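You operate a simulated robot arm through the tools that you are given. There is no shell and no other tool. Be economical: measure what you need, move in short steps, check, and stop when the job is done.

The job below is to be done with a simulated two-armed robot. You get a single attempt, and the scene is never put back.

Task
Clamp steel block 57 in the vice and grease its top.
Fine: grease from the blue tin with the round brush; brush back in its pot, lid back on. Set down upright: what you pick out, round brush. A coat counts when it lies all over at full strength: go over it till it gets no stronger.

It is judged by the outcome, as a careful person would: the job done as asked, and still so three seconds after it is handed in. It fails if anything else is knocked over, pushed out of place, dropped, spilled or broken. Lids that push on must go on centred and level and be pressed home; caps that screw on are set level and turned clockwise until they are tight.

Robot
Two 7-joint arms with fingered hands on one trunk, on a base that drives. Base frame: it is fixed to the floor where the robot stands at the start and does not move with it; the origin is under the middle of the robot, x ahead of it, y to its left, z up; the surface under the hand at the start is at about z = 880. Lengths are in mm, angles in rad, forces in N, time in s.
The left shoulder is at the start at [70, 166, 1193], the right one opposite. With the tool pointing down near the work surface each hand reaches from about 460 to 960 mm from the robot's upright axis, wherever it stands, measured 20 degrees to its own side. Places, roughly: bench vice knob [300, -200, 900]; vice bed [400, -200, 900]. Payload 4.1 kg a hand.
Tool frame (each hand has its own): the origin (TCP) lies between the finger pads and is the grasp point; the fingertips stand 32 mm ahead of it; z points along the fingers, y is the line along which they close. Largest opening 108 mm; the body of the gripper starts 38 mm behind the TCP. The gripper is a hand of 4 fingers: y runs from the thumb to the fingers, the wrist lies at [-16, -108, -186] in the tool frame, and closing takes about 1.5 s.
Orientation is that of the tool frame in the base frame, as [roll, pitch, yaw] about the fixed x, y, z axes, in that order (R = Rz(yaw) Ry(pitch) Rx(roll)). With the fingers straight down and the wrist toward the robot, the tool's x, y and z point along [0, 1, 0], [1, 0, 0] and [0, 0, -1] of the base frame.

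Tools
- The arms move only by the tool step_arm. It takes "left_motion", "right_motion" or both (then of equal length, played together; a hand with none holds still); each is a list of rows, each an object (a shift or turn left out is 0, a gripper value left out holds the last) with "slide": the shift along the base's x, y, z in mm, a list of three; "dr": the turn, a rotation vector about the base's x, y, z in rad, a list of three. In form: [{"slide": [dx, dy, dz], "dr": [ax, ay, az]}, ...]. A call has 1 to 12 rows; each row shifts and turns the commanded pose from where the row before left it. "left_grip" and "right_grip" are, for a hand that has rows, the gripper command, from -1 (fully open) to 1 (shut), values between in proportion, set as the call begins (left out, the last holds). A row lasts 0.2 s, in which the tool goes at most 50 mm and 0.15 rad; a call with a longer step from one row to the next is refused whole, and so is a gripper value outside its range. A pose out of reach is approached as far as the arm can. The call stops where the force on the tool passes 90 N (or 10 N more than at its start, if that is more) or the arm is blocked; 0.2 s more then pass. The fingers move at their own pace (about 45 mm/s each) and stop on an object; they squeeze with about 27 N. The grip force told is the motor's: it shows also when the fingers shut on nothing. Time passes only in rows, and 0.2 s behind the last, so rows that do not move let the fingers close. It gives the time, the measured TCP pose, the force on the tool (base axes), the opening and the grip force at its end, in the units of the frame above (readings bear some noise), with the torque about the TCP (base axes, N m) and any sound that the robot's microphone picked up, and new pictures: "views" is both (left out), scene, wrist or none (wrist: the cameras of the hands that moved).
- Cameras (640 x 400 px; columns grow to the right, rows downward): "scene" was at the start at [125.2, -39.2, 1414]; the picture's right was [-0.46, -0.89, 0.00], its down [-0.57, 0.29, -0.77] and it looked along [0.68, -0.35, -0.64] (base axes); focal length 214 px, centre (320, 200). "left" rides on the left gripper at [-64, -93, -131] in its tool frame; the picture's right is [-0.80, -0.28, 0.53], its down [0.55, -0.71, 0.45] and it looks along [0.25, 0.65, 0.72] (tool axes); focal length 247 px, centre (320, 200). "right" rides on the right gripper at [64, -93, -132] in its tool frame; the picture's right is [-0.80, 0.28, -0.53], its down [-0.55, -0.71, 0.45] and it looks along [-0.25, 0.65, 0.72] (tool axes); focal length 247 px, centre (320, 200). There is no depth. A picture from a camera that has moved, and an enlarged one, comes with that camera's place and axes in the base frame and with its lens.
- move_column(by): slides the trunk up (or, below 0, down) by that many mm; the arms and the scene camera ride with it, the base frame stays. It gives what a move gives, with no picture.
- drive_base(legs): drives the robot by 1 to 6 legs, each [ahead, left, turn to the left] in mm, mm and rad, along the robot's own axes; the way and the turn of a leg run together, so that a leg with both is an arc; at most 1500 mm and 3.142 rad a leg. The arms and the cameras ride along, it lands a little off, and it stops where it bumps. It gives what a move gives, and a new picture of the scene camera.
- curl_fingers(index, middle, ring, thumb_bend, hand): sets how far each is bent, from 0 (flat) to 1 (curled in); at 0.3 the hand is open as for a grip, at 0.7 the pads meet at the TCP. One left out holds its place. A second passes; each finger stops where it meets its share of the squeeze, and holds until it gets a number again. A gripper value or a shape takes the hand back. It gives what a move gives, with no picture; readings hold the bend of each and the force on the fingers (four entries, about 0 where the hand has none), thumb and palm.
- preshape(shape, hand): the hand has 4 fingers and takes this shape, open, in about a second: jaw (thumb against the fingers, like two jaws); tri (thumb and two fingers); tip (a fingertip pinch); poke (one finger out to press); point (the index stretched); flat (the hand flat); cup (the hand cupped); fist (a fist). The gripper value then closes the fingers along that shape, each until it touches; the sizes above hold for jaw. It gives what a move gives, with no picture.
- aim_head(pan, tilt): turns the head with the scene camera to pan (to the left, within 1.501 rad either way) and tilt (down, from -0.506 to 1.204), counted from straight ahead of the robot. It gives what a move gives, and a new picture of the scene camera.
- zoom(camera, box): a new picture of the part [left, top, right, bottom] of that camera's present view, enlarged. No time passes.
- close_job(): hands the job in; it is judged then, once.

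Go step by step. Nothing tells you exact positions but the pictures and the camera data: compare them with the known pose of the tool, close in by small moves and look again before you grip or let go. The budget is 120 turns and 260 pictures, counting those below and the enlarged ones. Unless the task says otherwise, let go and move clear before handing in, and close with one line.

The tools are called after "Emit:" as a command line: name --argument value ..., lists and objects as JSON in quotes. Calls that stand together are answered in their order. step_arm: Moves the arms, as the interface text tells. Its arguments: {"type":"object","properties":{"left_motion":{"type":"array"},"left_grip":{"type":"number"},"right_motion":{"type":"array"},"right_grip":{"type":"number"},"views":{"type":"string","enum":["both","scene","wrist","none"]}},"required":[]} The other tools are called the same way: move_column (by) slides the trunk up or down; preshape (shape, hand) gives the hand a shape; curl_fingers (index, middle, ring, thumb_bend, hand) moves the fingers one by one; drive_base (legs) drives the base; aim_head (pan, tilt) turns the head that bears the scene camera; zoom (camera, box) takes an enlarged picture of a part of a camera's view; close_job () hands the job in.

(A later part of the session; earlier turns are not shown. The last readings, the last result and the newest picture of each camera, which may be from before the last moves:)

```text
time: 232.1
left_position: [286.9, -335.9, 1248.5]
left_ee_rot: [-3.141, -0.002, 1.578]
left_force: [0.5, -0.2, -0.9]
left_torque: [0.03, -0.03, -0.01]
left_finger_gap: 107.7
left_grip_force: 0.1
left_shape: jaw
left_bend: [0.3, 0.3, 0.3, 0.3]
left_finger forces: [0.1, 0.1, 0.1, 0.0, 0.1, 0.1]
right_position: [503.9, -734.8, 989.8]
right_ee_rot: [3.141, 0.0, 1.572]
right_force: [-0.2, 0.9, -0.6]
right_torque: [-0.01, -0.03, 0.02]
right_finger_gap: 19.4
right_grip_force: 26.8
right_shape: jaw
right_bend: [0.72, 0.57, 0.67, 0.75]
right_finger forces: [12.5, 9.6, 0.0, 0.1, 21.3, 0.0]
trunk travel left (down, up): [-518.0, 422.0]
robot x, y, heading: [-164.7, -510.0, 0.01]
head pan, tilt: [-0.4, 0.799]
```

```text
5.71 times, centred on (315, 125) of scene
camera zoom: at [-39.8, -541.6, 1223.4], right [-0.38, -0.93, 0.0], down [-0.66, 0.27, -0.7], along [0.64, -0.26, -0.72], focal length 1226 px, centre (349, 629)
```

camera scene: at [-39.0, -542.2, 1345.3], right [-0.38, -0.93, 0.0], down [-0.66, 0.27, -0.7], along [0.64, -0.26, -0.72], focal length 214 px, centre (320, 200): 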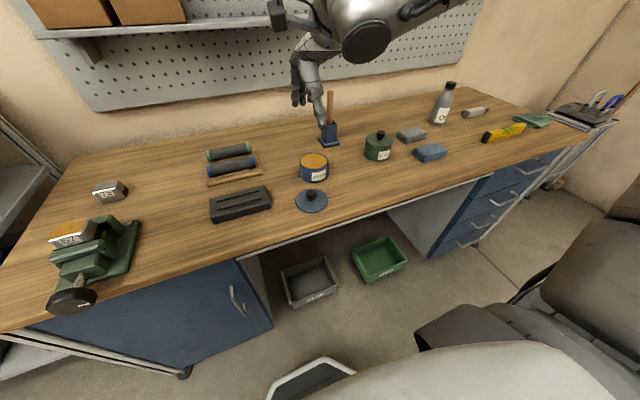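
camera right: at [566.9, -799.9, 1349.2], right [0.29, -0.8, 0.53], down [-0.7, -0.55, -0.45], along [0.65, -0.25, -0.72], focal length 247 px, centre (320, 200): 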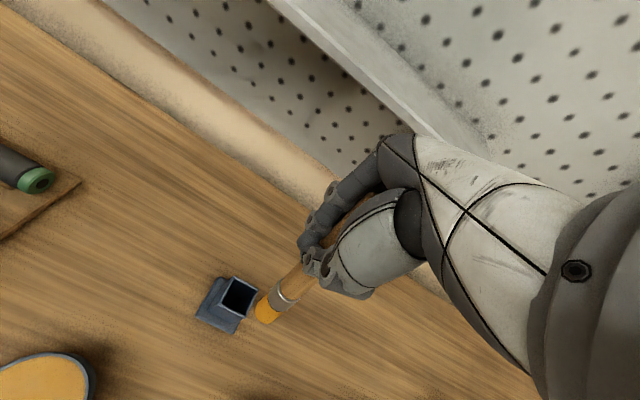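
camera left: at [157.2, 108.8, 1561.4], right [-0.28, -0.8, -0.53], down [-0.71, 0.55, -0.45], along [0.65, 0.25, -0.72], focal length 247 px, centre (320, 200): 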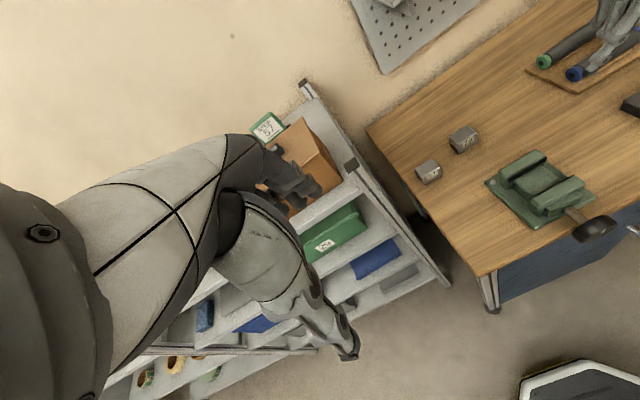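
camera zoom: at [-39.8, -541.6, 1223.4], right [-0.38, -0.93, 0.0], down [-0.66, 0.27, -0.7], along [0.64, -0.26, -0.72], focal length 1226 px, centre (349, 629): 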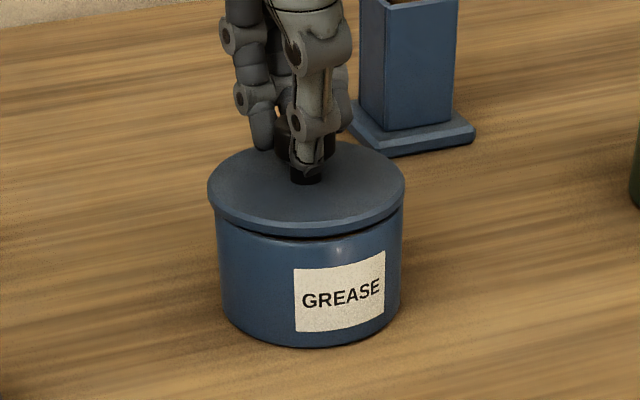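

No contact yet, and the lid sits centred just above the rim. I continue down.

Emit:
step_arm --right_motion '[{"slide": [0, -0.5, -1.5]}, {"slide": [0, 0, -1]}, {}]' --views "none"

Emit:
step_arm --right_motion '[{"slide": [0, 0, -1]}, {"slide": [0, 0, -1]}, {}]' --views "none"

Emit:
step_arm --right_motion '[{"slide": [0, 0, -1]}, {"slide": [0, 0, -1]}, {}]' --views "none"

Emit:
zoom --camera "scene" --box '[280, 90, 350, 160]'

Emit:
zoom --camera "right" --box '[190, 180, 350, 340]'

```text
time: 232.9
left_position: [287.4, -336.1, 1248.5]
left_ee_rot: [3.141, -0.001, 1.58]
left_force: [-0.2, 0.6, 0.0]
left_torque: [0.01, 0.01, -0.01]
left_finger_gap: 107.7
left_grip_force: 0.1
left_shape: jaw
left_bend: [0.3, 0.3, 0.3, 0.3]
left_finger forces: [0.0, 0.0, 0.1, 0.1, 0.1, 0.0]
right_position: [503.4, -736.3, 988.5]
right_ee_rot: [3.136, 0.0, 1.572]
right_force: [0.4, -0.5, 6.7]
right_torque: [-0.01, -0.11, 0.0]
right_finger_gap: 19.9
right_grip_force: 26.9
right_shape: jaw
right_bend: [0.72, 0.57, 0.67, 0.75]
right_finger forces: [13.2, 10.4, 0.0, 0.0, 22.1, 0.0]
trunk travel left (down, up): [-518.0, 422.0]
robot x, y, heading: [-165.9, -509.5, 0.012]
head pan, tilt: [-0.4, 0.799]
```

```text
time: 233.7
left_position: [285.4, -334.7, 1247.9]
left_ee_rot: [3.14, -0.002, 1.579]
left_force: [-0.6, -0.2, 0.0]
left_torque: [0.02, -0.02, 0.01]
left_finger_gap: 107.7
left_grip_force: 0.0
left_shape: jaw
left_bend: [0.3, 0.3, 0.3, 0.3]
left_finger forces: [0.0, 0.1, 0.1, 0.0, 0.0, 0.1]
right_position: [502.8, -735.8, 987.9]
right_ee_rot: [3.136, 0.001, 1.573]
right_force: [2.8, -1.2, 14.8]
right_torque: [-0.04, -0.16, 0.02]
right_finger_gap: 20.6
right_grip_force: 26.7
right_shape: jaw
right_bend: [0.72, 0.57, 0.67, 0.75]
right_finger forces: [14.9, 11.6, 0.0, 0.1, 22.6, 0.1]
trunk travel left (down, up): [-518.0, 422.0]
robot x, y, heading: [-160.6, -506.6, 0.014]
head pan, tilt: [-0.4, 0.799]
```

```text
time: 234.5
left_position: [284.1, -334.6, 1248.8]
left_ee_rot: [3.139, -0.001, 1.578]
left_force: [0.2, -0.5, -0.1]
left_torque: [0.0, 0.02, 0.04]
left_finger_gap: 107.8
left_grip_force: 0.1
left_shape: jaw
left_bend: [0.3, 0.3, 0.3, 0.3]
left_finger forces: [0.1, 0.0, 0.0, 0.1, 0.0, 0.0]
right_position: [501.9, -735.7, 986.6]
right_ee_rot: [3.137, 0.001, 1.572]
right_force: [5.7, -2.5, 27.3]
right_torque: [-0.05, -0.29, 0.01]
right_finger_gap: 21.7
right_grip_force: 26.9
right_shape: jaw
right_bend: [0.72, 0.56, 0.67, 0.76]
right_finger forces: [17.0, 12.7, 0.0, 0.1, 23.3, 0.0]
trunk travel left (down, up): [-518.0, 422.0]
robot x, y, heading: [-163.2, -509.8, 0.008]
head pan, tilt: [-0.4, 0.799]
```

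```text
5.71 times, centred on (315, 125) of scene
camera zoom: at [-42.3, -540.8, 1223.9], right [-0.38, -0.93, 0.0], down [-0.66, 0.27, -0.7], along [0.65, -0.27, -0.72], focal length 1226 px, centre (349, 629)
```

zoom: 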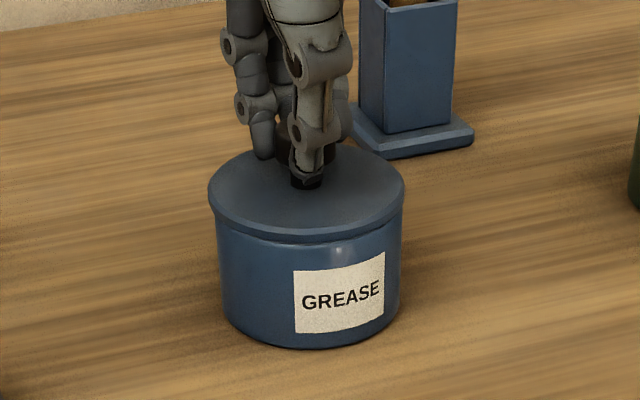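

```text
2.50 times, centred on (270, 260) of right
camera zoom: at [408.9, -673.1, 1118.2], right [0.28, -0.8, 0.53], down [-0.7, -0.55, -0.45], along [0.65, -0.25, -0.71], focal length 617 px, centre (445, 50)
```

zoom: 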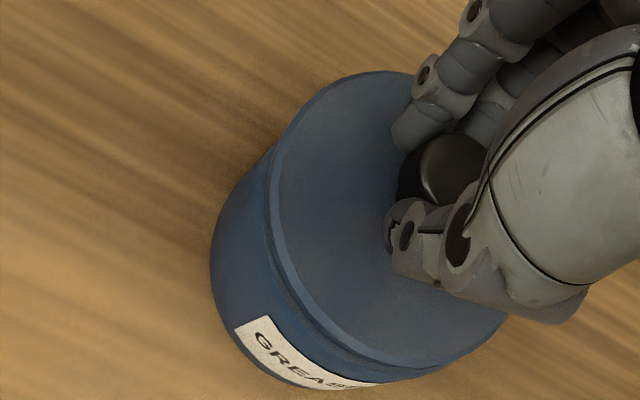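

The lid is seated on the rim, level and centred. Now I press harder and listen for the snap.

Emit:
step_arm --right_motion '[{"slide": [0.5, -0.5, -1.5]}, {"slide": [0, 0, -1.5]}, {}]' --views "none"

Emit:
step_arm --right_motion '[{"slide": [0.5, -0.5, -2]}, {"slide": [0, 0, -2]}, {}]' --views "none"

Emit:
zoom --camera "scene" --box '[280, 90, 350, 160]'

```text
time: 235.3
left_position: [283.0, -333.2, 1248.3]
left_ee_rot: [3.139, -0.001, 1.579]
left_force: [0.6, -0.5, -0.6]
left_torque: [-0.03, 0.0, 0.01]
left_finger_gap: 107.5
left_grip_force: 0.1
left_shape: jaw
left_bend: [0.3, 0.3, 0.3, 0.3]
left_finger forces: [0.0, 0.1, 0.1, 0.1, 0.0, 0.1]
right_position: [501.5, -735.6, 986.6]
right_ee_rot: [3.131, 0.0, 1.572]
right_force: [7.7, -1.5, 43.7]
right_torque: [-0.09, -0.43, 0.03]
right_finger_gap: 23.9
right_grip_force: 26.8
right_shape: jaw
right_bend: [0.72, 0.55, 0.67, 0.77]
right_finger forces: [19.2, 14.7, 0.1, 0.1, 24.8, 0.0]
trunk travel left (down, up): [-518.0, 422.0]
robot x, y, heading: [-164.5, -511.6, 0.009]
head pan, tilt: [-0.4, 0.799]
```

```text
time: 236.1
left_position: [281.1, -334.8, 1249.9]
left_ee_rot: [3.135, 0.001, 1.58]
left_force: [-0.5, 0.0, 0.1]
left_torque: [0.0, 0.02, 0.02]
left_finger_gap: 107.6
left_grip_force: 0.1
left_shape: jaw
left_bend: [0.3, 0.3, 0.3, 0.3]
left_finger forces: [0.0, 0.1, 0.0, 0.0, 0.0, 0.0]
right_position: [501.6, -735.3, 984.2]
right_ee_rot: [3.127, -0.001, 1.574]
right_force: [3.9, -2.1, 52.1]
right_torque: [-0.12, -0.37, 0.08]
right_finger_gap: 24.6
right_grip_force: 27.4
right_shape: jaw
right_bend: [0.72, 0.54, 0.67, 0.77]
right_finger forces: [18.3, 16.8, 0.1, 0.0, 26.8, 0.1]
trunk travel left (down, up): [-518.0, 422.0]
robot x, y, heading: [-164.6, -510.9, 0.007]
head pan, tilt: [-0.4, 0.799]
```

```text
5.71 times, centred on (315, 125) of scene
camera zoom: at [-45.6, -539.8, 1224.2], right [-0.38, -0.93, 0.0], down [-0.66, 0.27, -0.7], along [0.65, -0.27, -0.71], focal length 1226 px, centre (349, 629)
```

zoom: 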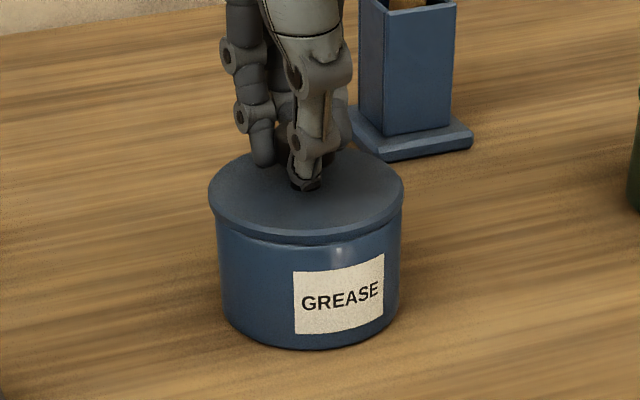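

Emit:
step_arm --right_motion '[{"slide": [0, 0, 2]}, {"slide": [0, 0, 2]}, {}]' --views "none"

Emit:
step_arm --right_grip -1 --right_motion '[{}, {}, {}, {}, {}, {}, {}, {"slide": [0, 0, 20]}, {"slide": [0, 0, 30]}, {"slide": [0, 0, 40]}, {"slide": [0, 0, 40]}]' --views "none"

Emit:
preshape --shape "fist" --hand "right"

Emit:
zoom --camera "scene" --box '[270, 50, 370, 160]'

Emit:
zoom --camera "right" --box '[150, 120, 410, 380]'

```text
time: 236.9
left_position: [280.7, -334.3, 1249.3]
left_ee_rot: [3.139, 0.001, 1.579]
left_force: [-1.1, 0.1, 0.7]
left_torque: [0.0, -0.04, 0.01]
left_finger_gap: 107.8
left_grip_force: 0.1
left_shape: jaw
left_bend: [0.3, 0.3, 0.3, 0.3]
left_finger forces: [0.0, 0.0, 0.0, 0.1, 0.0, 0.0]
right_position: [500.8, -735.6, 983.6]
right_ee_rot: [3.134, 0.0, 1.574]
right_force: [1.2, -1.2, 39.3]
right_torque: [-0.09, -0.31, 0.08]
right_finger_gap: 24.4
right_grip_force: 26.8
right_shape: jaw
right_bend: [0.72, 0.55, 0.67, 0.77]
right_finger forces: [17.2, 14.5, 0.0, 0.1, 26.8, 0.1]
trunk travel left (down, up): [-518.0, 422.0]
robot x, y, heading: [-164.5, -508.2, 0.012]
head pan, tilt: [-0.4, 0.799]
```

```text
time: 239.3
left_position: [286.9, -335.4, 1249.5]
left_ee_rot: [-3.141, -0.003, 1.579]
left_force: [-0.7, 0.0, -0.3]
left_torque: [-0.03, -0.06, -0.01]
left_finger_gap: 107.6
left_grip_force: 0.1
left_shape: jaw
left_bend: [0.3, 0.3, 0.3, 0.3]
left_finger forces: [0.1, 0.0, 0.0, 0.0, 0.0, 0.0]
right_position: [501.6, -740.8, 1090.2]
right_ee_rot: [3.139, -0.001, 1.571]
right_force: [-1.0, -0.5, 0.3]
right_torque: [0.0, -0.02, 0.0]
right_finger_gap: 107.5
right_grip_force: 0.0
right_shape: jaw
right_bend: [0.3, 0.3, 0.3, 0.3]
right_finger forces: [0.0, 0.0, 0.0, 0.0, 0.1, 0.0]
right hand out of reach, approached as far as the arm can: row 10, 11
trunk travel left (down, up): [-518.0, 422.0]
robot x, y, heading: [-164.3, -507.5, 0.012]
head pan, tilt: [-0.4, 0.799]
```

```text
time: 240.2
left_position: [286.9, -335.3, 1247.6]
left_ee_rot: [3.14, -0.002, 1.578]
left_force: [0.4, 0.9, 0.2]
left_torque: [-0.03, -0.02, 0.0]
left_finger_gap: 107.8
left_grip_force: 0.0
left_shape: jaw
left_bend: [0.3, 0.3, 0.3, 0.3]
left_finger forces: [0.0, 0.0, 0.0, 0.0, 0.1, 0.0]
right_position: [501.7, -740.1, 1088.4]
right_ee_rot: [3.14, 0.001, 1.573]
right_force: [0.1, -0.1, 0.6]
right_torque: [-0.01, -0.03, 0.01]
right_finger_gap: 0.0
right_grip_force: 0.0
right_shape: fist
right_bend: [1.0, 1.0, 1.0, 0.84]
right_finger forces: [0.0, 0.0, 0.0, 0.0, 0.1, 0.1]
trunk travel left (down, up): [-518.0, 422.0]
robot x, y, heading: [-163.2, -510.2, 0.011]
head pan, tilt: [-0.4, 0.799]
```

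```text
3.64 times, centred on (320, 105) of scene
camera zoom: at [-39.9, -541.6, 1223.4], right [-0.38, -0.93, 0.0], down [-0.66, 0.27, -0.7], along [0.64, -0.26, -0.72], focal length 780 px, centre (320, 546)
```

zoom: 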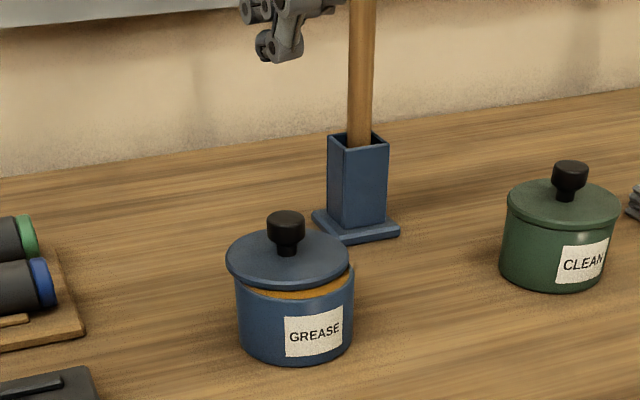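

```text
1.54 times, centred on (280, 250) of right
camera zoom: at [409.5, -678.2, 1220.5], right [0.28, -0.8, 0.53], down [-0.7, -0.55, -0.45], along [0.65, -0.25, -0.72], focal length 380 px, centre (382, 123)
```

zoom: 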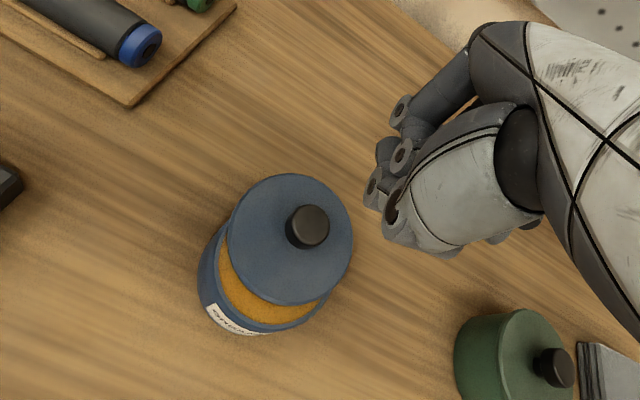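

Opening under load shifted the lid: it now sits about 10 mm off-centre in +x and tilted. I'll regrip its knob, lift, re-centre and release with only light force.

Emit:
preshape --shape "jaw" --hand "right"

Emit:
step_arm --right_motion '[{"slide": [6, 3, -10]}, {"slide": [6, 3, -20]}, {"slide": [0, 1, -20]}, {"slide": [0, 0, -20]}, {}]' --views "none"

Emit:
zoom --camera "scene" --box '[270, 80, 360, 160]'

Emit:
zoom --camera "right" --box '[190, 150, 390, 350]'

```text
time: 241.1
left_position: [288.1, -335.2, 1247.7]
left_ee_rot: [-3.141, -0.001, 1.58]
left_force: [0.9, 0.3, 0.1]
left_torque: [-0.04, -0.01, 0.03]
left_finger_gap: 107.9
left_grip_force: 0.1
left_shape: jaw
left_bend: [0.3, 0.3, 0.3, 0.3]
left_finger forces: [0.0, 0.1, 0.0, 0.0, 0.0, 0.1]
right_position: [502.1, -740.0, 1088.0]
right_ee_rot: [3.14, 0.001, 1.572]
right_force: [-1.2, -0.4, -0.2]
right_torque: [-0.01, 0.0, -0.02]
right_finger_gap: 107.6
right_grip_force: 0.1
right_shape: jaw
right_bend: [0.3, 0.3, 0.3, 0.3]
right_finger forces: [0.0, 0.0, 0.0, 0.0, 0.0, 0.1]
trunk travel left (down, up): [-518.0, 422.0]
robot x, y, heading: [-164.0, -512.5, 0.006]
head pan, tilt: [-0.4, 0.799]
```

```text
time: 242.3
left_position: [286.3, -335.3, 1248.0]
left_ee_rot: [3.141, -0.002, 1.581]
left_force: [0.2, -0.6, 0.6]
left_torque: [0.03, -0.03, 0.01]
left_finger_gap: 107.6
left_grip_force: 0.0
left_shape: jaw
left_bend: [0.3, 0.3, 0.3, 0.3]
left_finger forces: [0.0, 0.0, 0.2, 0.0, 0.0, 0.0]
right_position: [503.9, -739.1, 1039.8]
right_ee_rot: [3.141, 0.001, 1.571]
right_force: [-0.3, 0.3, 0.6]
right_torque: [0.03, -0.01, -0.01]
right_finger_gap: 107.4
right_grip_force: 0.1
right_shape: jaw
right_bend: [0.3, 0.3, 0.3, 0.3]
right_finger forces: [0.1, 0.1, 0.0, 0.1, 0.0, 0.1]
right hand out of reach, approached as far as the arm can: row 1, 2
trunk travel left (down, up): [-518.0, 422.0]
robot x, y, heading: [-161.9, -508.0, 0.009]
head pan, tilt: [-0.4, 0.799]
```

```text
5.00 times, centred on (315, 120) of scene
camera zoom: at [-40.0, -541.5, 1223.4], right [-0.38, -0.93, 0.0], down [-0.66, 0.27, -0.7], along [0.64, -0.26, -0.72], focal length 1072 px, centre (345, 600)
```

zoom: 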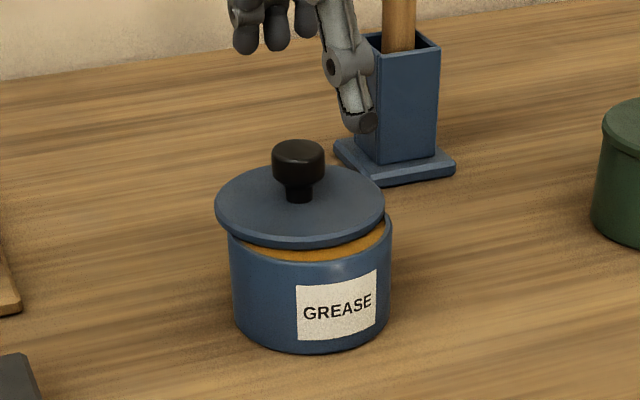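

```text
2.00 times, centred on (290, 250) of right
camera zoom: at [411.9, -677.1, 1171.2], right [0.28, -0.8, 0.53], down [-0.7, -0.55, -0.45], along [0.65, -0.25, -0.72], focal length 494 px, centre (380, 100)
```

zoom: 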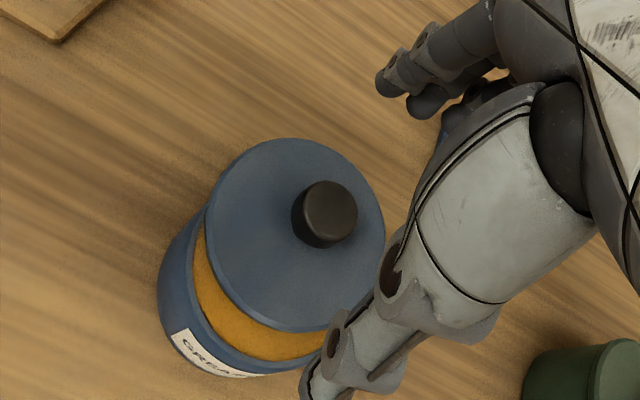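

Emit:
drive_base --legs '[[13, 6, 0]]'

Emit:
zoom --camera "right" --box '[190, 150, 390, 350]'

```text
time: 243.1
left_position: [299.7, -330.8, 1249.3]
left_ee_rot: [3.14, -0.003, 1.578]
left_force: [-0.6, -0.2, 0.3]
left_torque: [0.01, -0.02, -0.01]
left_finger_gap: 107.6
left_grip_force: 0.0
left_shape: jaw
left_bend: [0.3, 0.3, 0.3, 0.3]
left_finger forces: [0.1, 0.0, 0.0, 0.0, 0.0, 0.1]
right_position: [516.8, -734.4, 1040.2]
right_ee_rot: [3.139, -0.002, 1.573]
right_force: [0.2, 0.0, -0.5]
right_torque: [0.02, -0.04, -0.01]
right_finger_gap: 107.7
right_grip_force: 0.0
right_shape: jaw
right_bend: [0.3, 0.3, 0.3, 0.3]
right_finger forces: [0.0, 0.0, 0.1, 0.0, 0.1, 0.0]
trunk travel left (down, up): [-518.0, 422.0]
robot x, y, heading: [-152.2, -507.6, 0.012]
head pan, tilt: [-0.4, 0.799]
camera scene: at [-28.3, -536.2, 1223.6], right [-0.38, -0.93, 0.0], down [-0.66, 0.27, -0.7], along [0.65, -0.26, -0.72], focal length 214 px, centre (320, 200)
```

scene: 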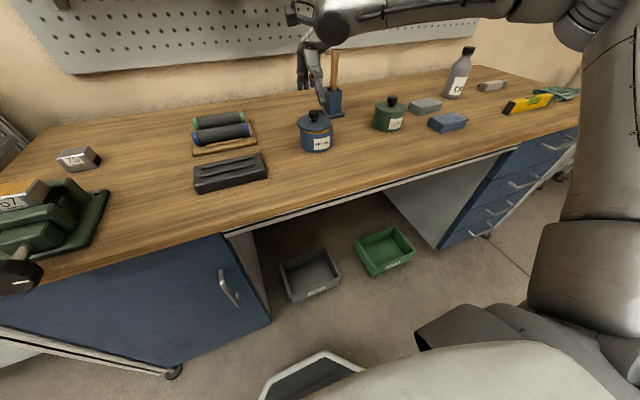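

```text
2.00 times, centred on (290, 250) of right
camera zoom: at [423.7, -671.8, 1172.0], right [0.28, -0.8, 0.53], down [-0.7, -0.55, -0.45], along [0.65, -0.25, -0.72], focal length 494 px, centre (380, 100)
```

zoom: 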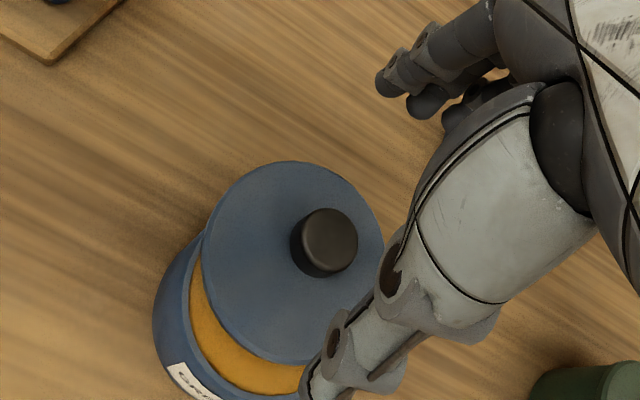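

Emit:
move_column --by -48

Emit:
step_arm --right_grip 1 --right_motion '[{}, {}, {}, {}, {}, {}, {}, {}, {}, {}]' --views "none"

Emit:
zoom --camera "scene" --box '[270, 60, 360, 140]'

Emit:
zoom --camera "right" --box '[190, 150, 390, 350]'

```text
time: 244.0
left_position: [299.5, -330.9, 1199.8]
left_ee_rot: [-3.142, -0.003, 1.581]
left_force: [0.5, -0.3, 0.5]
left_torque: [-0.03, -0.02, 0.01]
left_finger_gap: 107.7
left_grip_force: 0.0
left_shape: jaw
left_bend: [0.3, 0.3, 0.3, 0.3]
left_finger forces: [0.0, 0.0, 0.0, 0.0, 0.0, 0.1]
right_position: [517.0, -733.4, 992.4]
right_ee_rot: [3.139, 0.0, 1.571]
right_force: [0.2, -0.7, -0.1]
right_torque: [0.05, 0.02, -0.01]
right_finger_gap: 107.5
right_grip_force: 0.0
right_shape: jaw
right_bend: [0.3, 0.3, 0.3, 0.3]
right_finger forces: [0.0, 0.1, 0.0, 0.0, 0.1, 0.0]
trunk travel left (down, up): [-470.0, 470.0]
robot x, y, heading: [-150.5, -504.7, 0.012]
head pan, tilt: [-0.4, 0.799]
```

```text
time: 246.2
left_position: [299.2, -329.3, 1199.5]
left_ee_rot: [3.141, -0.002, 1.58]
left_force: [0.4, 0.0, 0.0]
left_torque: [0.0, 0.01, -0.01]
left_finger_gap: 107.6
left_grip_force: 0.1
left_shape: jaw
left_bend: [0.3, 0.3, 0.3, 0.3]
left_finger forces: [0.1, 0.1, 0.1, 0.1, 0.1, 0.1]
right_position: [517.5, -733.9, 991.7]
right_ee_rot: [3.138, 0.0, 1.574]
right_force: [-0.4, -0.2, 0.9]
right_torque: [0.02, -0.03, -0.02]
right_finger_gap: 17.8
right_grip_force: 27.0
right_shape: jaw
right_bend: [0.71, 0.57, 0.69, 0.75]
right_finger forces: [9.0, 8.3, 5.1, 0.1, 22.3, 0.0]
trunk travel left (down, up): [-470.0, 470.0]
robot x, y, heading: [-154.1, -506.6, 0.01]
head pan, tilt: [-0.4, 0.799]
```

```text
5.00 times, centred on (315, 100) of scene
camera zoom: at [-27.1, -535.6, 1175.4], right [-0.38, -0.93, 0.0], down [-0.66, 0.27, -0.7], along [0.64, -0.26, -0.72], focal length 1072 px, centre (345, 700)
```

zoom: 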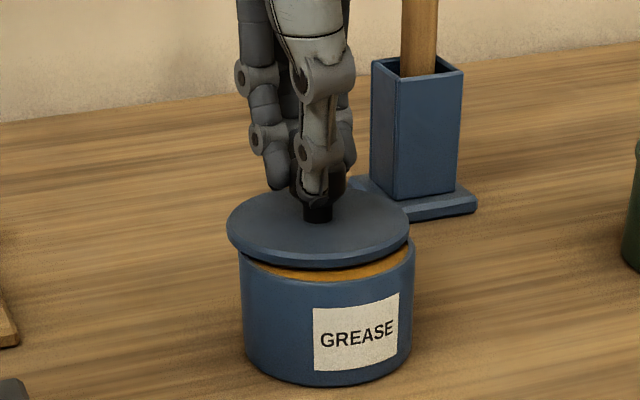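

```text
2.00 times, centred on (290, 250) of right
camera zoom: at [424.8, -671.3, 1123.4], right [0.28, -0.8, 0.53], down [-0.7, -0.55, -0.45], along [0.65, -0.25, -0.72], focal length 494 px, centre (380, 100)
```

zoom: 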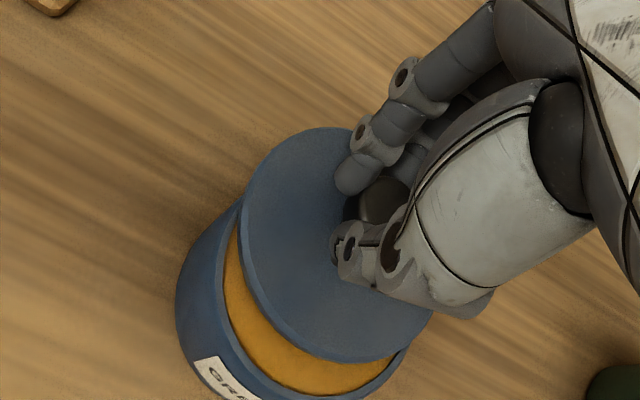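

Gripped with three fingers. I lift, shift -13.5 in x, and check.

Emit:
step_arm --right_motion '[{"slide": [0, 0, 5]}, {"slide": [0, 0, 10]}, {"slide": [0, 0, 10]}, {"slide": [-7, -0.5, 0]}, {"slide": [-6.5, -0.5, 0]}, {"slide": [0, 0, -8]}, {}]' --views "none"

Emit:
zoom --camera "scene" --box '[280, 70, 350, 140]'

Emit:
zoom --camera "right" --box '[190, 180, 350, 340]'

```text
time: 247.8
left_position: [301.6, -329.2, 1199.1]
left_ee_rot: [-3.141, -0.002, 1.581]
left_force: [0.4, -0.5, 0.0]
left_torque: [-0.02, 0.02, 0.01]
left_finger_gap: 107.7
left_grip_force: 0.0
left_shape: jaw
left_bend: [0.3, 0.3, 0.3, 0.3]
left_finger forces: [0.1, 0.0, 0.1, 0.0, 0.0, 0.0]
right_position: [502.7, -735.0, 1008.5]
right_ee_rot: [3.14, -0.001, 1.574]
right_force: [0.2, 0.1, -0.6]
right_torque: [-0.03, 0.02, 0.01]
right_finger_gap: 17.8
right_grip_force: 27.0
right_shape: jaw
right_bend: [0.71, 0.57, 0.69, 0.75]
right_finger forces: [9.3, 8.4, 5.4, 0.0, 22.1, 0.0]
trunk travel left (down, up): [-470.0, 470.0]
robot x, y, heading: [-151.0, -503.9, 0.013]
head pan, tilt: [-0.4, 0.799]
```

```text
5.71 times, centred on (315, 105) of scene
camera zoom: at [-27.1, -535.7, 1175.4], right [-0.38, -0.93, 0.0], down [-0.66, 0.27, -0.7], along [0.64, -0.26, -0.72], focal length 1226 px, centre (349, 743)
```

zoom: 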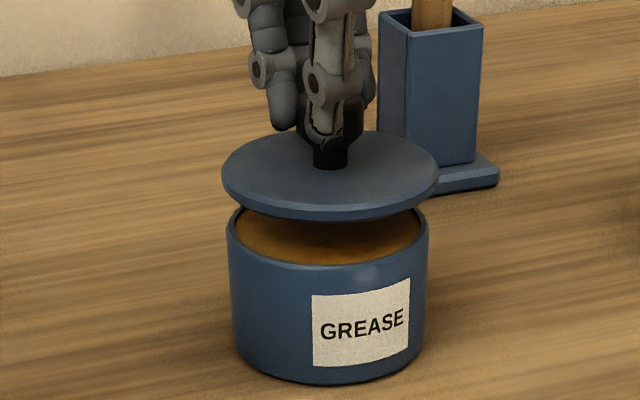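

```text
2.50 times, centred on (270, 260) of right
camera zoom: at [411.4, -672.5, 1140.4], right [0.28, -0.8, 0.53], down [-0.7, -0.55, -0.45], along [0.65, -0.25, -0.72], focal length 617 px, centre (445, 50)
```

zoom: 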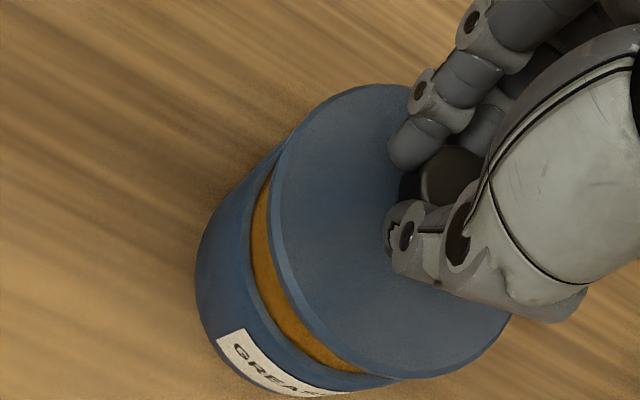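

I adjust by (+1,+2) and lower in small steps to a light contact.

Emit:
step_arm --right_motion '[{"slide": [1, 2, -4]}, {"slide": [0, 0, -4]}, {"slide": [0, 0, -4]}, {}]' --views "none"

Emit:
zoom --camera "scene" --box '[280, 70, 350, 140]'

Emit:
zoom --camera "right" --box '[190, 180, 350, 340]'

```text
time: 248.8
left_position: [299.9, -329.4, 1200.1]
left_ee_rot: [-3.141, -0.002, 1.581]
left_force: [0.0, 0.2, 0.6]
left_torque: [0.0, -0.02, 0.01]
left_finger_gap: 107.7
left_grip_force: 0.1
left_shape: jaw
left_bend: [0.3, 0.3, 0.3, 0.3]
left_finger forces: [0.0, 0.1, 0.1, 0.0, 0.0, 0.0]
right_position: [505.8, -734.1, 997.2]
right_ee_rot: [3.139, 0.0, 1.573]
right_force: [-0.5, -0.9, -1.1]
right_torque: [-0.03, 0.01, -0.02]
right_finger_gap: 17.9
right_grip_force: 26.7
right_shape: jaw
right_bend: [0.71, 0.57, 0.69, 0.75]
right_finger forces: [9.4, 8.5, 5.4, 0.1, 22.1, 0.0]
trunk travel left (down, up): [-470.0, 470.0]
robot x, y, heading: [-151.5, -506.6, 0.003]
head pan, tilt: [-0.4, 0.799]
```

```text
5.71 times, centred on (315, 105) of scene
camera zoom: at [-27.1, -535.6, 1175.4], right [-0.38, -0.93, 0.0], down [-0.66, 0.27, -0.7], along [0.64, -0.26, -0.72], focal length 1226 px, centre (349, 743)
```

zoom: 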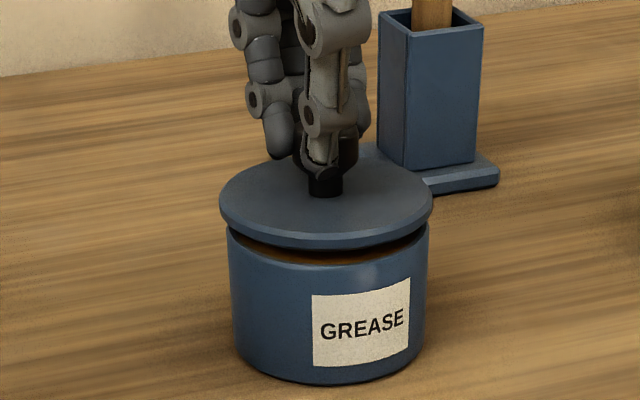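

```text
2.50 times, centred on (270, 260) of right
camera zoom: at [412.2, -670.5, 1128.2], right [0.28, -0.8, 0.53], down [-0.7, -0.55, -0.45], along [0.65, -0.25, -0.72], focal length 617 px, centre (445, 50)
```

zoom: 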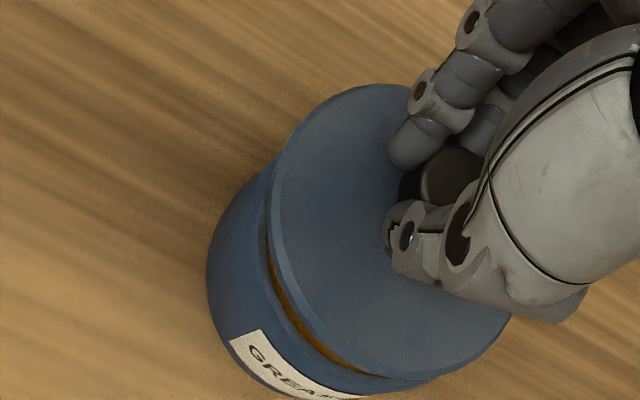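

Emit:
step_arm --right_motion '[{"slide": [0, -0.5, -2]}, {"slide": [0, 0, -2]}, {}]' --views "none"

Emit:
step_arm --right_motion '[{"slide": [0, 0, -1]}, {"slide": [0, 0, -1]}, {}]' --views "none"

Emit:
step_arm --right_motion '[{"slide": [0, 0, -1]}, {"slide": [0, 0, -0.5]}, {}]' --views "none"

Emit:
zoom --camera "scene" --box '[280, 70, 350, 140]'

```text
time: 249.6
left_position: [299.7, -329.6, 1199.0]
left_ee_rot: [-3.141, -0.002, 1.58]
left_force: [-0.7, 0.2, 0.0]
left_torque: [-0.02, -0.02, -0.02]
left_finger_gap: 107.7
left_grip_force: 0.0
left_shape: jaw
left_bend: [0.3, 0.3, 0.3, 0.3]
left_finger forces: [0.1, 0.0, 0.0, 0.1, 0.0, 0.0]
right_position: [505.5, -733.9, 992.7]
right_ee_rot: [3.14, 0.0, 1.572]
right_force: [-0.1, 0.3, -0.8]
right_torque: [-0.03, 0.0, 0.0]
right_finger_gap: 17.7
right_grip_force: 27.5
right_shape: jaw
right_bend: [0.71, 0.57, 0.69, 0.75]
right_finger forces: [9.5, 8.5, 5.5, 0.1, 22.1, 0.0]
trunk travel left (down, up): [-470.0, 470.0]
robot x, y, heading: [-147.6, -506.2, 0.011]
head pan, tilt: [-0.4, 0.799]
```

```text
time: 250.4
left_position: [299.2, -329.1, 1198.8]
left_ee_rot: [3.141, -0.001, 1.579]
left_force: [0.1, 0.0, 0.0]
left_torque: [-0.03, -0.01, 0.01]
left_finger_gap: 107.7
left_grip_force: 0.0
left_shape: jaw
left_bend: [0.3, 0.3, 0.3, 0.3]
left_finger forces: [0.0, 0.0, 0.0, 0.0, 0.0, 0.0]
right_position: [505.5, -733.1, 992.0]
right_ee_rot: [3.139, 0.0, 1.572]
right_force: [0.0, 0.6, 0.7]
right_torque: [0.01, -0.04, -0.01]
right_finger_gap: 18.0
right_grip_force: 27.2
right_shape: jaw
right_bend: [0.71, 0.57, 0.69, 0.75]
right_finger forces: [9.5, 8.5, 5.5, 0.1, 22.3, 0.0]
trunk travel left (down, up): [-470.0, 470.0]
robot x, y, heading: [-154.4, -507.9, 0.005]
head pan, tilt: [-0.4, 0.799]
```

```text
time: 251.2
left_position: [299.7, -328.6, 1199.9]
left_ee_rot: [-3.141, -0.002, 1.579]
left_force: [0.0, 0.1, 0.3]
left_torque: [0.02, 0.0, 0.02]
left_finger_gap: 107.6
left_grip_force: 0.0
left_shape: jaw
left_bend: [0.3, 0.3, 0.3, 0.3]
left_finger forces: [0.0, 0.0, 0.0, 0.0, 0.0, 0.0]
right_position: [504.0, -732.4, 989.6]
right_ee_rot: [3.137, -0.001, 1.572]
right_force: [1.8, -0.3, 9.7]
right_torque: [-0.09, -0.12, 0.03]
right_finger_gap: 18.2
right_grip_force: 27.2
right_shape: jaw
right_bend: [0.71, 0.57, 0.68, 0.75]
right_finger forces: [9.9, 9.7, 6.5, 0.1, 22.7, 0.0]
trunk travel left (down, up): [-470.0, 470.0]
robot x, y, heading: [-153.6, -506.7, 0.011]
head pan, tilt: [-0.4, 0.799]
```

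```text
5.71 times, centred on (315, 105) of scene
camera zoom: at [-27.8, -535.3, 1175.6], right [-0.38, -0.93, 0.0], down [-0.66, 0.27, -0.7], along [0.65, -0.27, -0.72], focal length 1226 px, centre (349, 743)
```

zoom: 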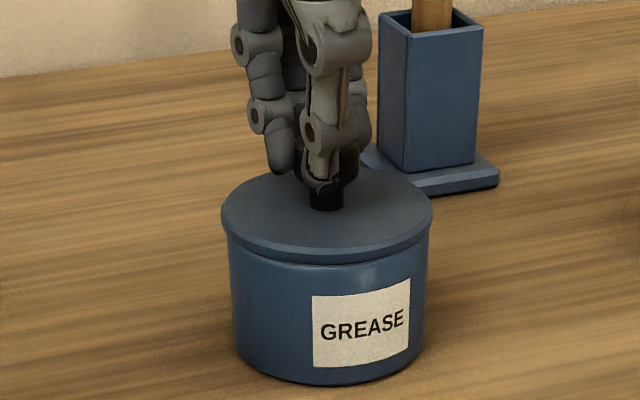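

Light contact, centred and level. I press on in small steps, compensating sideways drift, and listen for the snap.

Emit:
step_arm --right_motion '[{"slide": [0.6, 0, -1.5]}, {"slide": [0.6, 0, -1.5]}, {}]' --views "none"

Emit:
step_arm --right_motion '[{"slide": [0.6, 0, -1.5]}, {"slide": [0.6, 0, -1.5]}, {}]' --views "none"

Emit:
zoom --camera "scene" --box '[280, 70, 350, 140]'

```text
time: 252.0
left_position: [296.3, -329.1, 1201.1]
left_ee_rot: [3.14, -0.001, 1.58]
left_force: [-0.6, 0.1, 0.8]
left_torque: [-0.04, 0.0, -0.02]
left_finger_gap: 107.6
left_grip_force: 0.0
left_shape: jaw
left_bend: [0.3, 0.3, 0.3, 0.3]
left_finger forces: [0.1, 0.0, 0.1, 0.1, 0.1, 0.0]
right_position: [502.9, -731.8, 989.3]
right_ee_rot: [3.134, -0.001, 1.572]
right_force: [3.0, -4.3, 25.0]
right_torque: [-0.21, -0.09, 0.08]
right_finger_gap: 19.4
right_grip_force: 27.4
right_shape: jaw
right_bend: [0.71, 0.57, 0.71, 0.76]
right_finger forces: [10.9, 11.3, 6.7, 0.1, 24.0, 0.0]
trunk travel left (down, up): [-470.0, 470.0]
robot x, y, heading: [-151.9, -509.6, 0.005]
head pan, tilt: [-0.4, 0.799]
```

```text
time: 252.8
left_position: [295.4, -329.1, 1203.0]
left_ee_rot: [3.138, -0.001, 1.581]
left_force: [0.5, 0.0, -0.4]
left_torque: [0.0, -0.02, -0.01]
left_finger_gap: 107.8
left_grip_force: 0.0
left_shape: jaw
left_bend: [0.3, 0.3, 0.3, 0.3]
left_finger forces: [0.0, 0.0, 0.0, 0.1, 0.0, 0.0]
right_position: [504.2, -731.9, 987.9]
right_ee_rot: [3.134, 0.002, 1.571]
right_force: [0.8, -4.1, 40.2]
right_torque: [-0.32, -0.07, 0.06]
right_finger_gap: 20.7
right_grip_force: 26.9
right_shape: jaw
right_bend: [0.71, 0.56, 0.72, 0.76]
right_finger forces: [12.2, 12.2, 6.8, 0.0, 26.0, 0.1]
trunk travel left (down, up): [-470.0, 470.0]
robot x, y, heading: [-150.3, -507.2, 0.008]
head pan, tilt: [-0.4, 0.799]
```

```text
5.71 times, centred on (315, 105) of scene
camera zoom: at [-31.7, -534.8, 1176.2], right [-0.38, -0.93, 0.0], down [-0.66, 0.27, -0.7], along [0.65, -0.27, -0.71], focal length 1226 px, centre (349, 743)
```

zoom: 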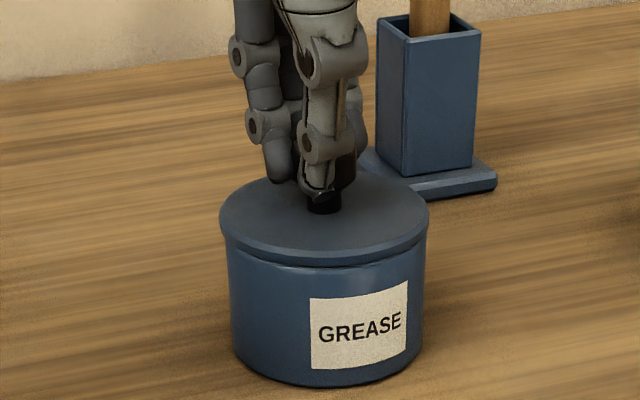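

Emit:
step_arm --right_motion '[{"slide": [0.6, -0.3, -2]}, {"slide": [0.6, -0.3, -2]}, {}]' --views "none"

Emit:
step_arm --right_motion '[{"slide": [0.6, -0.3, -2]}, {"slide": [0.6, -0.3, -2]}, {}]' --views "none"

Emit:
zoom --camera "scene" --box '[280, 70, 350, 140]'

```text
time: 253.6
left_position: [294.7, -327.5, 1202.0]
left_ee_rot: [3.136, 0.0, 1.578]
left_force: [0.5, -0.1, -0.2]
left_torque: [0.02, -0.03, 0.03]
left_finger_gap: 107.8
left_grip_force: 0.1
left_shape: jaw
left_bend: [0.3, 0.3, 0.3, 0.3]
left_finger forces: [0.0, 0.0, 0.0, 0.0, 0.0, 0.0]
right_position: [503.8, -731.9, 985.5]
right_ee_rot: [3.128, 0.001, 1.574]
right_force: [-1.6, -4.3, 51.8]
right_torque: [-0.37, -0.03, 0.04]
right_finger_gap: 22.0
right_grip_force: 26.9
right_shape: jaw
right_bend: [0.72, 0.56, 0.72, 0.77]
right_finger forces: [13.1, 13.3, 7.7, 0.0, 28.0, 0.1]
trunk travel left (down, up): [-470.0, 470.0]
robot x, y, heading: [-145.4, -503.5, 0.012]
head pan, tilt: [-0.4, 0.799]
```

```text
time: 254.4
left_position: [293.5, -326.3, 1201.6]
left_ee_rot: [3.135, 0.002, 1.581]
left_force: [0.2, 0.0, -0.9]
left_torque: [0.02, -0.02, 0.01]
left_finger_gap: 107.7
left_grip_force: 0.0
left_shape: jaw
left_bend: [0.3, 0.3, 0.3, 0.3]
left_finger forces: [0.0, 0.1, 0.1, 0.1, 0.1, 0.1]
right_position: [505.5, -730.1, 980.0]
right_ee_rot: [3.135, 0.003, 1.575]
right_force: [-8.1, 8.5, 33.3]
right_torque: [-0.04, 0.14, -0.14]
right_finger_gap: 21.3
right_grip_force: 27.2
right_shape: jaw
right_bend: [0.72, 0.56, 0.73, 0.79]
right_finger forces: [0.0, 11.4, 8.3, 0.0, 30.6, 0.1]
trunk travel left (down, up): [-470.0, 470.0]
robot x, y, heading: [-149.6, -504.9, 0.012]
head pan, tilt: [-0.4, 0.799]
```

```text
5.71 times, centred on (315, 105) of scene
camera zoom: at [-32.7, -532.8, 1175.9], right [-0.38, -0.93, 0.0], down [-0.66, 0.27, -0.7], along [0.65, -0.27, -0.71], focal length 1226 px, centre (349, 743)
```

zoom: 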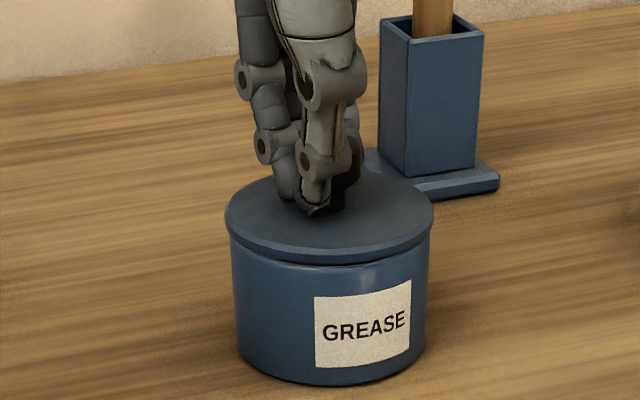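

The fingers slid down the knob. I relieve vertical and sideways load before letting go.

Emit:
step_arm --right_motion '[{"slide": [-1.5, 1.5, 2]}, {"slide": [0, 0, 2]}, {}]' --views "none"

```text
time: 255.2
left_position: [297.7, -327.8, 1200.2]
left_ee_rot: [3.14, -0.001, 1.578]
left_force: [0.7, 0.1, -0.5]
left_torque: [-0.02, 0.02, -0.02]
left_finger_gap: 107.6
left_grip_force: 0.0
left_shape: jaw
left_bend: [0.3, 0.3, 0.3, 0.3]
left_finger forces: [0.0, 0.1, 0.0, 0.0, 0.0, 0.0]
right_position: [505.9, -732.1, 979.6]
right_ee_rot: [3.141, 0.003, 1.571]
right_force: [-3.4, 5.0, 13.8]
right_torque: [-0.06, -0.05, -0.05]
right_finger_gap: 19.7
right_grip_force: 26.9
right_shape: jaw
right_bend: [0.72, 0.56, 0.72, 0.79]
right_finger forces: [0.1, 10.7, 7.8, 0.0, 24.6, 0.1]
trunk travel left (down, up): [-470.0, 470.0]
robot x, y, heading: [-152.4, -503.2, 0.01]
head pan, tilt: [-0.4, 0.799]
```

Emit:
step_arm --right_motion '[{"slide": [-0.7, 0.8, 1.2]}, {}]' --views "none"

Emit:
step_arm --right_grip -1 --right_motion '[{}, {}, {}, {}, {}, {}, {}, {}]' --views "none"

Emit:
zoom --camera "scene" --box '[280, 70, 350, 140]'

Emit:
zoom --camera "right" --box '[190, 180, 350, 340]'

```text
time: 255.8
left_position: [299.5, -330.3, 1200.1]
left_ee_rot: [3.139, -0.003, 1.58]
left_force: [-0.2, 0.0, -1.4]
left_torque: [-0.02, 0.01, -0.03]
left_finger_gap: 107.5
left_grip_force: 0.0
left_shape: jaw
left_bend: [0.3, 0.3, 0.3, 0.3]
left_finger forces: [0.1, 0.0, 0.0, 0.1, 0.0, 0.0]
right_position: [507.7, -732.3, 980.7]
right_ee_rot: [-3.141, 0.0, 1.57]
right_force: [-2.2, 0.6, 5.2]
right_torque: [-0.1, -0.05, -0.05]
right_finger_gap: 19.1
right_grip_force: 26.7
right_shape: jaw
right_bend: [0.72, 0.56, 0.72, 0.79]
right_finger forces: [0.0, 10.5, 8.4, 0.0, 21.9, 0.0]
trunk travel left (down, up): [-470.0, 470.0]
robot x, y, heading: [-154.0, -502.9, 0.009]
head pan, tilt: [-0.4, 0.799]
```

```text
time: 257.6
left_position: [299.7, -329.0, 1199.5]
left_ee_rot: [3.14, -0.003, 1.58]
left_force: [0.5, -0.5, -0.5]
left_torque: [-0.02, 0.02, 0.0]
left_finger_gap: 107.5
left_grip_force: 0.0
left_shape: jaw
left_bend: [0.3, 0.3, 0.3, 0.3]
left_finger forces: [0.0, 0.0, 0.0, 0.0, 0.1, 0.0]
right_position: [506.7, -732.0, 980.3]
right_ee_rot: [3.141, 0.0, 1.572]
right_force: [-0.1, 0.4, 0.1]
right_torque: [-0.01, -0.01, -0.01]
right_finger_gap: 107.9
right_grip_force: 0.2
right_shape: jaw
right_bend: [0.3, 0.3, 0.3, 0.3]
right_finger forces: [0.0, 0.0, 0.0, 0.0, 0.0, 0.1]
trunk travel left (down, up): [-470.0, 470.0]
robot x, y, heading: [-154.7, -504.5, 0.009]
head pan, tilt: [-0.4, 0.799]
```

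```text
5.71 times, centred on (315, 105) of scene
camera zoom: at [-27.1, -535.6, 1175.4], right [-0.38, -0.93, 0.0], down [-0.66, 0.27, -0.7], along [0.64, -0.26, -0.72], focal length 1226 px, centre (349, 743)
```

zoom: 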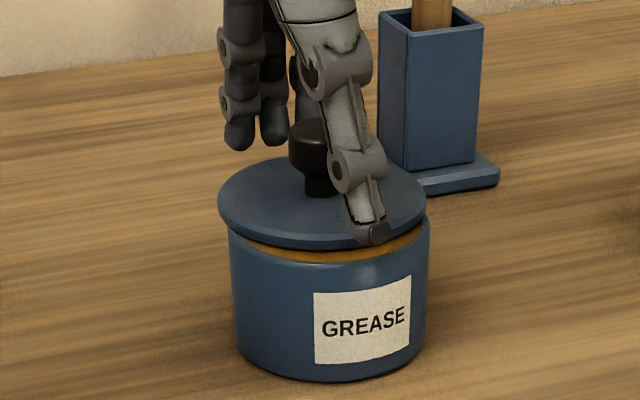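

```text
2.50 times, centred on (270, 260) of right
camera zoom: at [415.0, -669.3, 1112.3], right [0.28, -0.8, 0.53], down [-0.7, -0.55, -0.45], along [0.65, -0.25, -0.72], focal length 617 px, centre (445, 50)
```

zoom: 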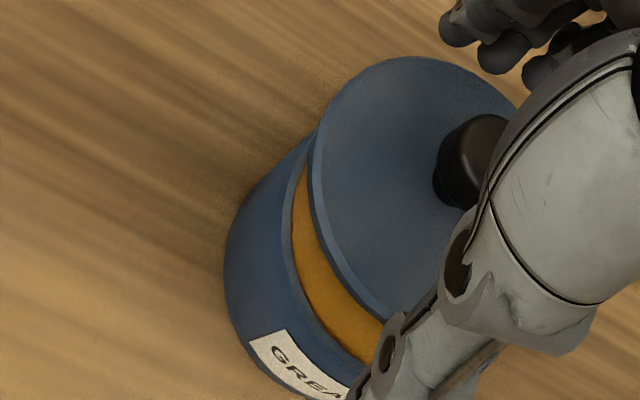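

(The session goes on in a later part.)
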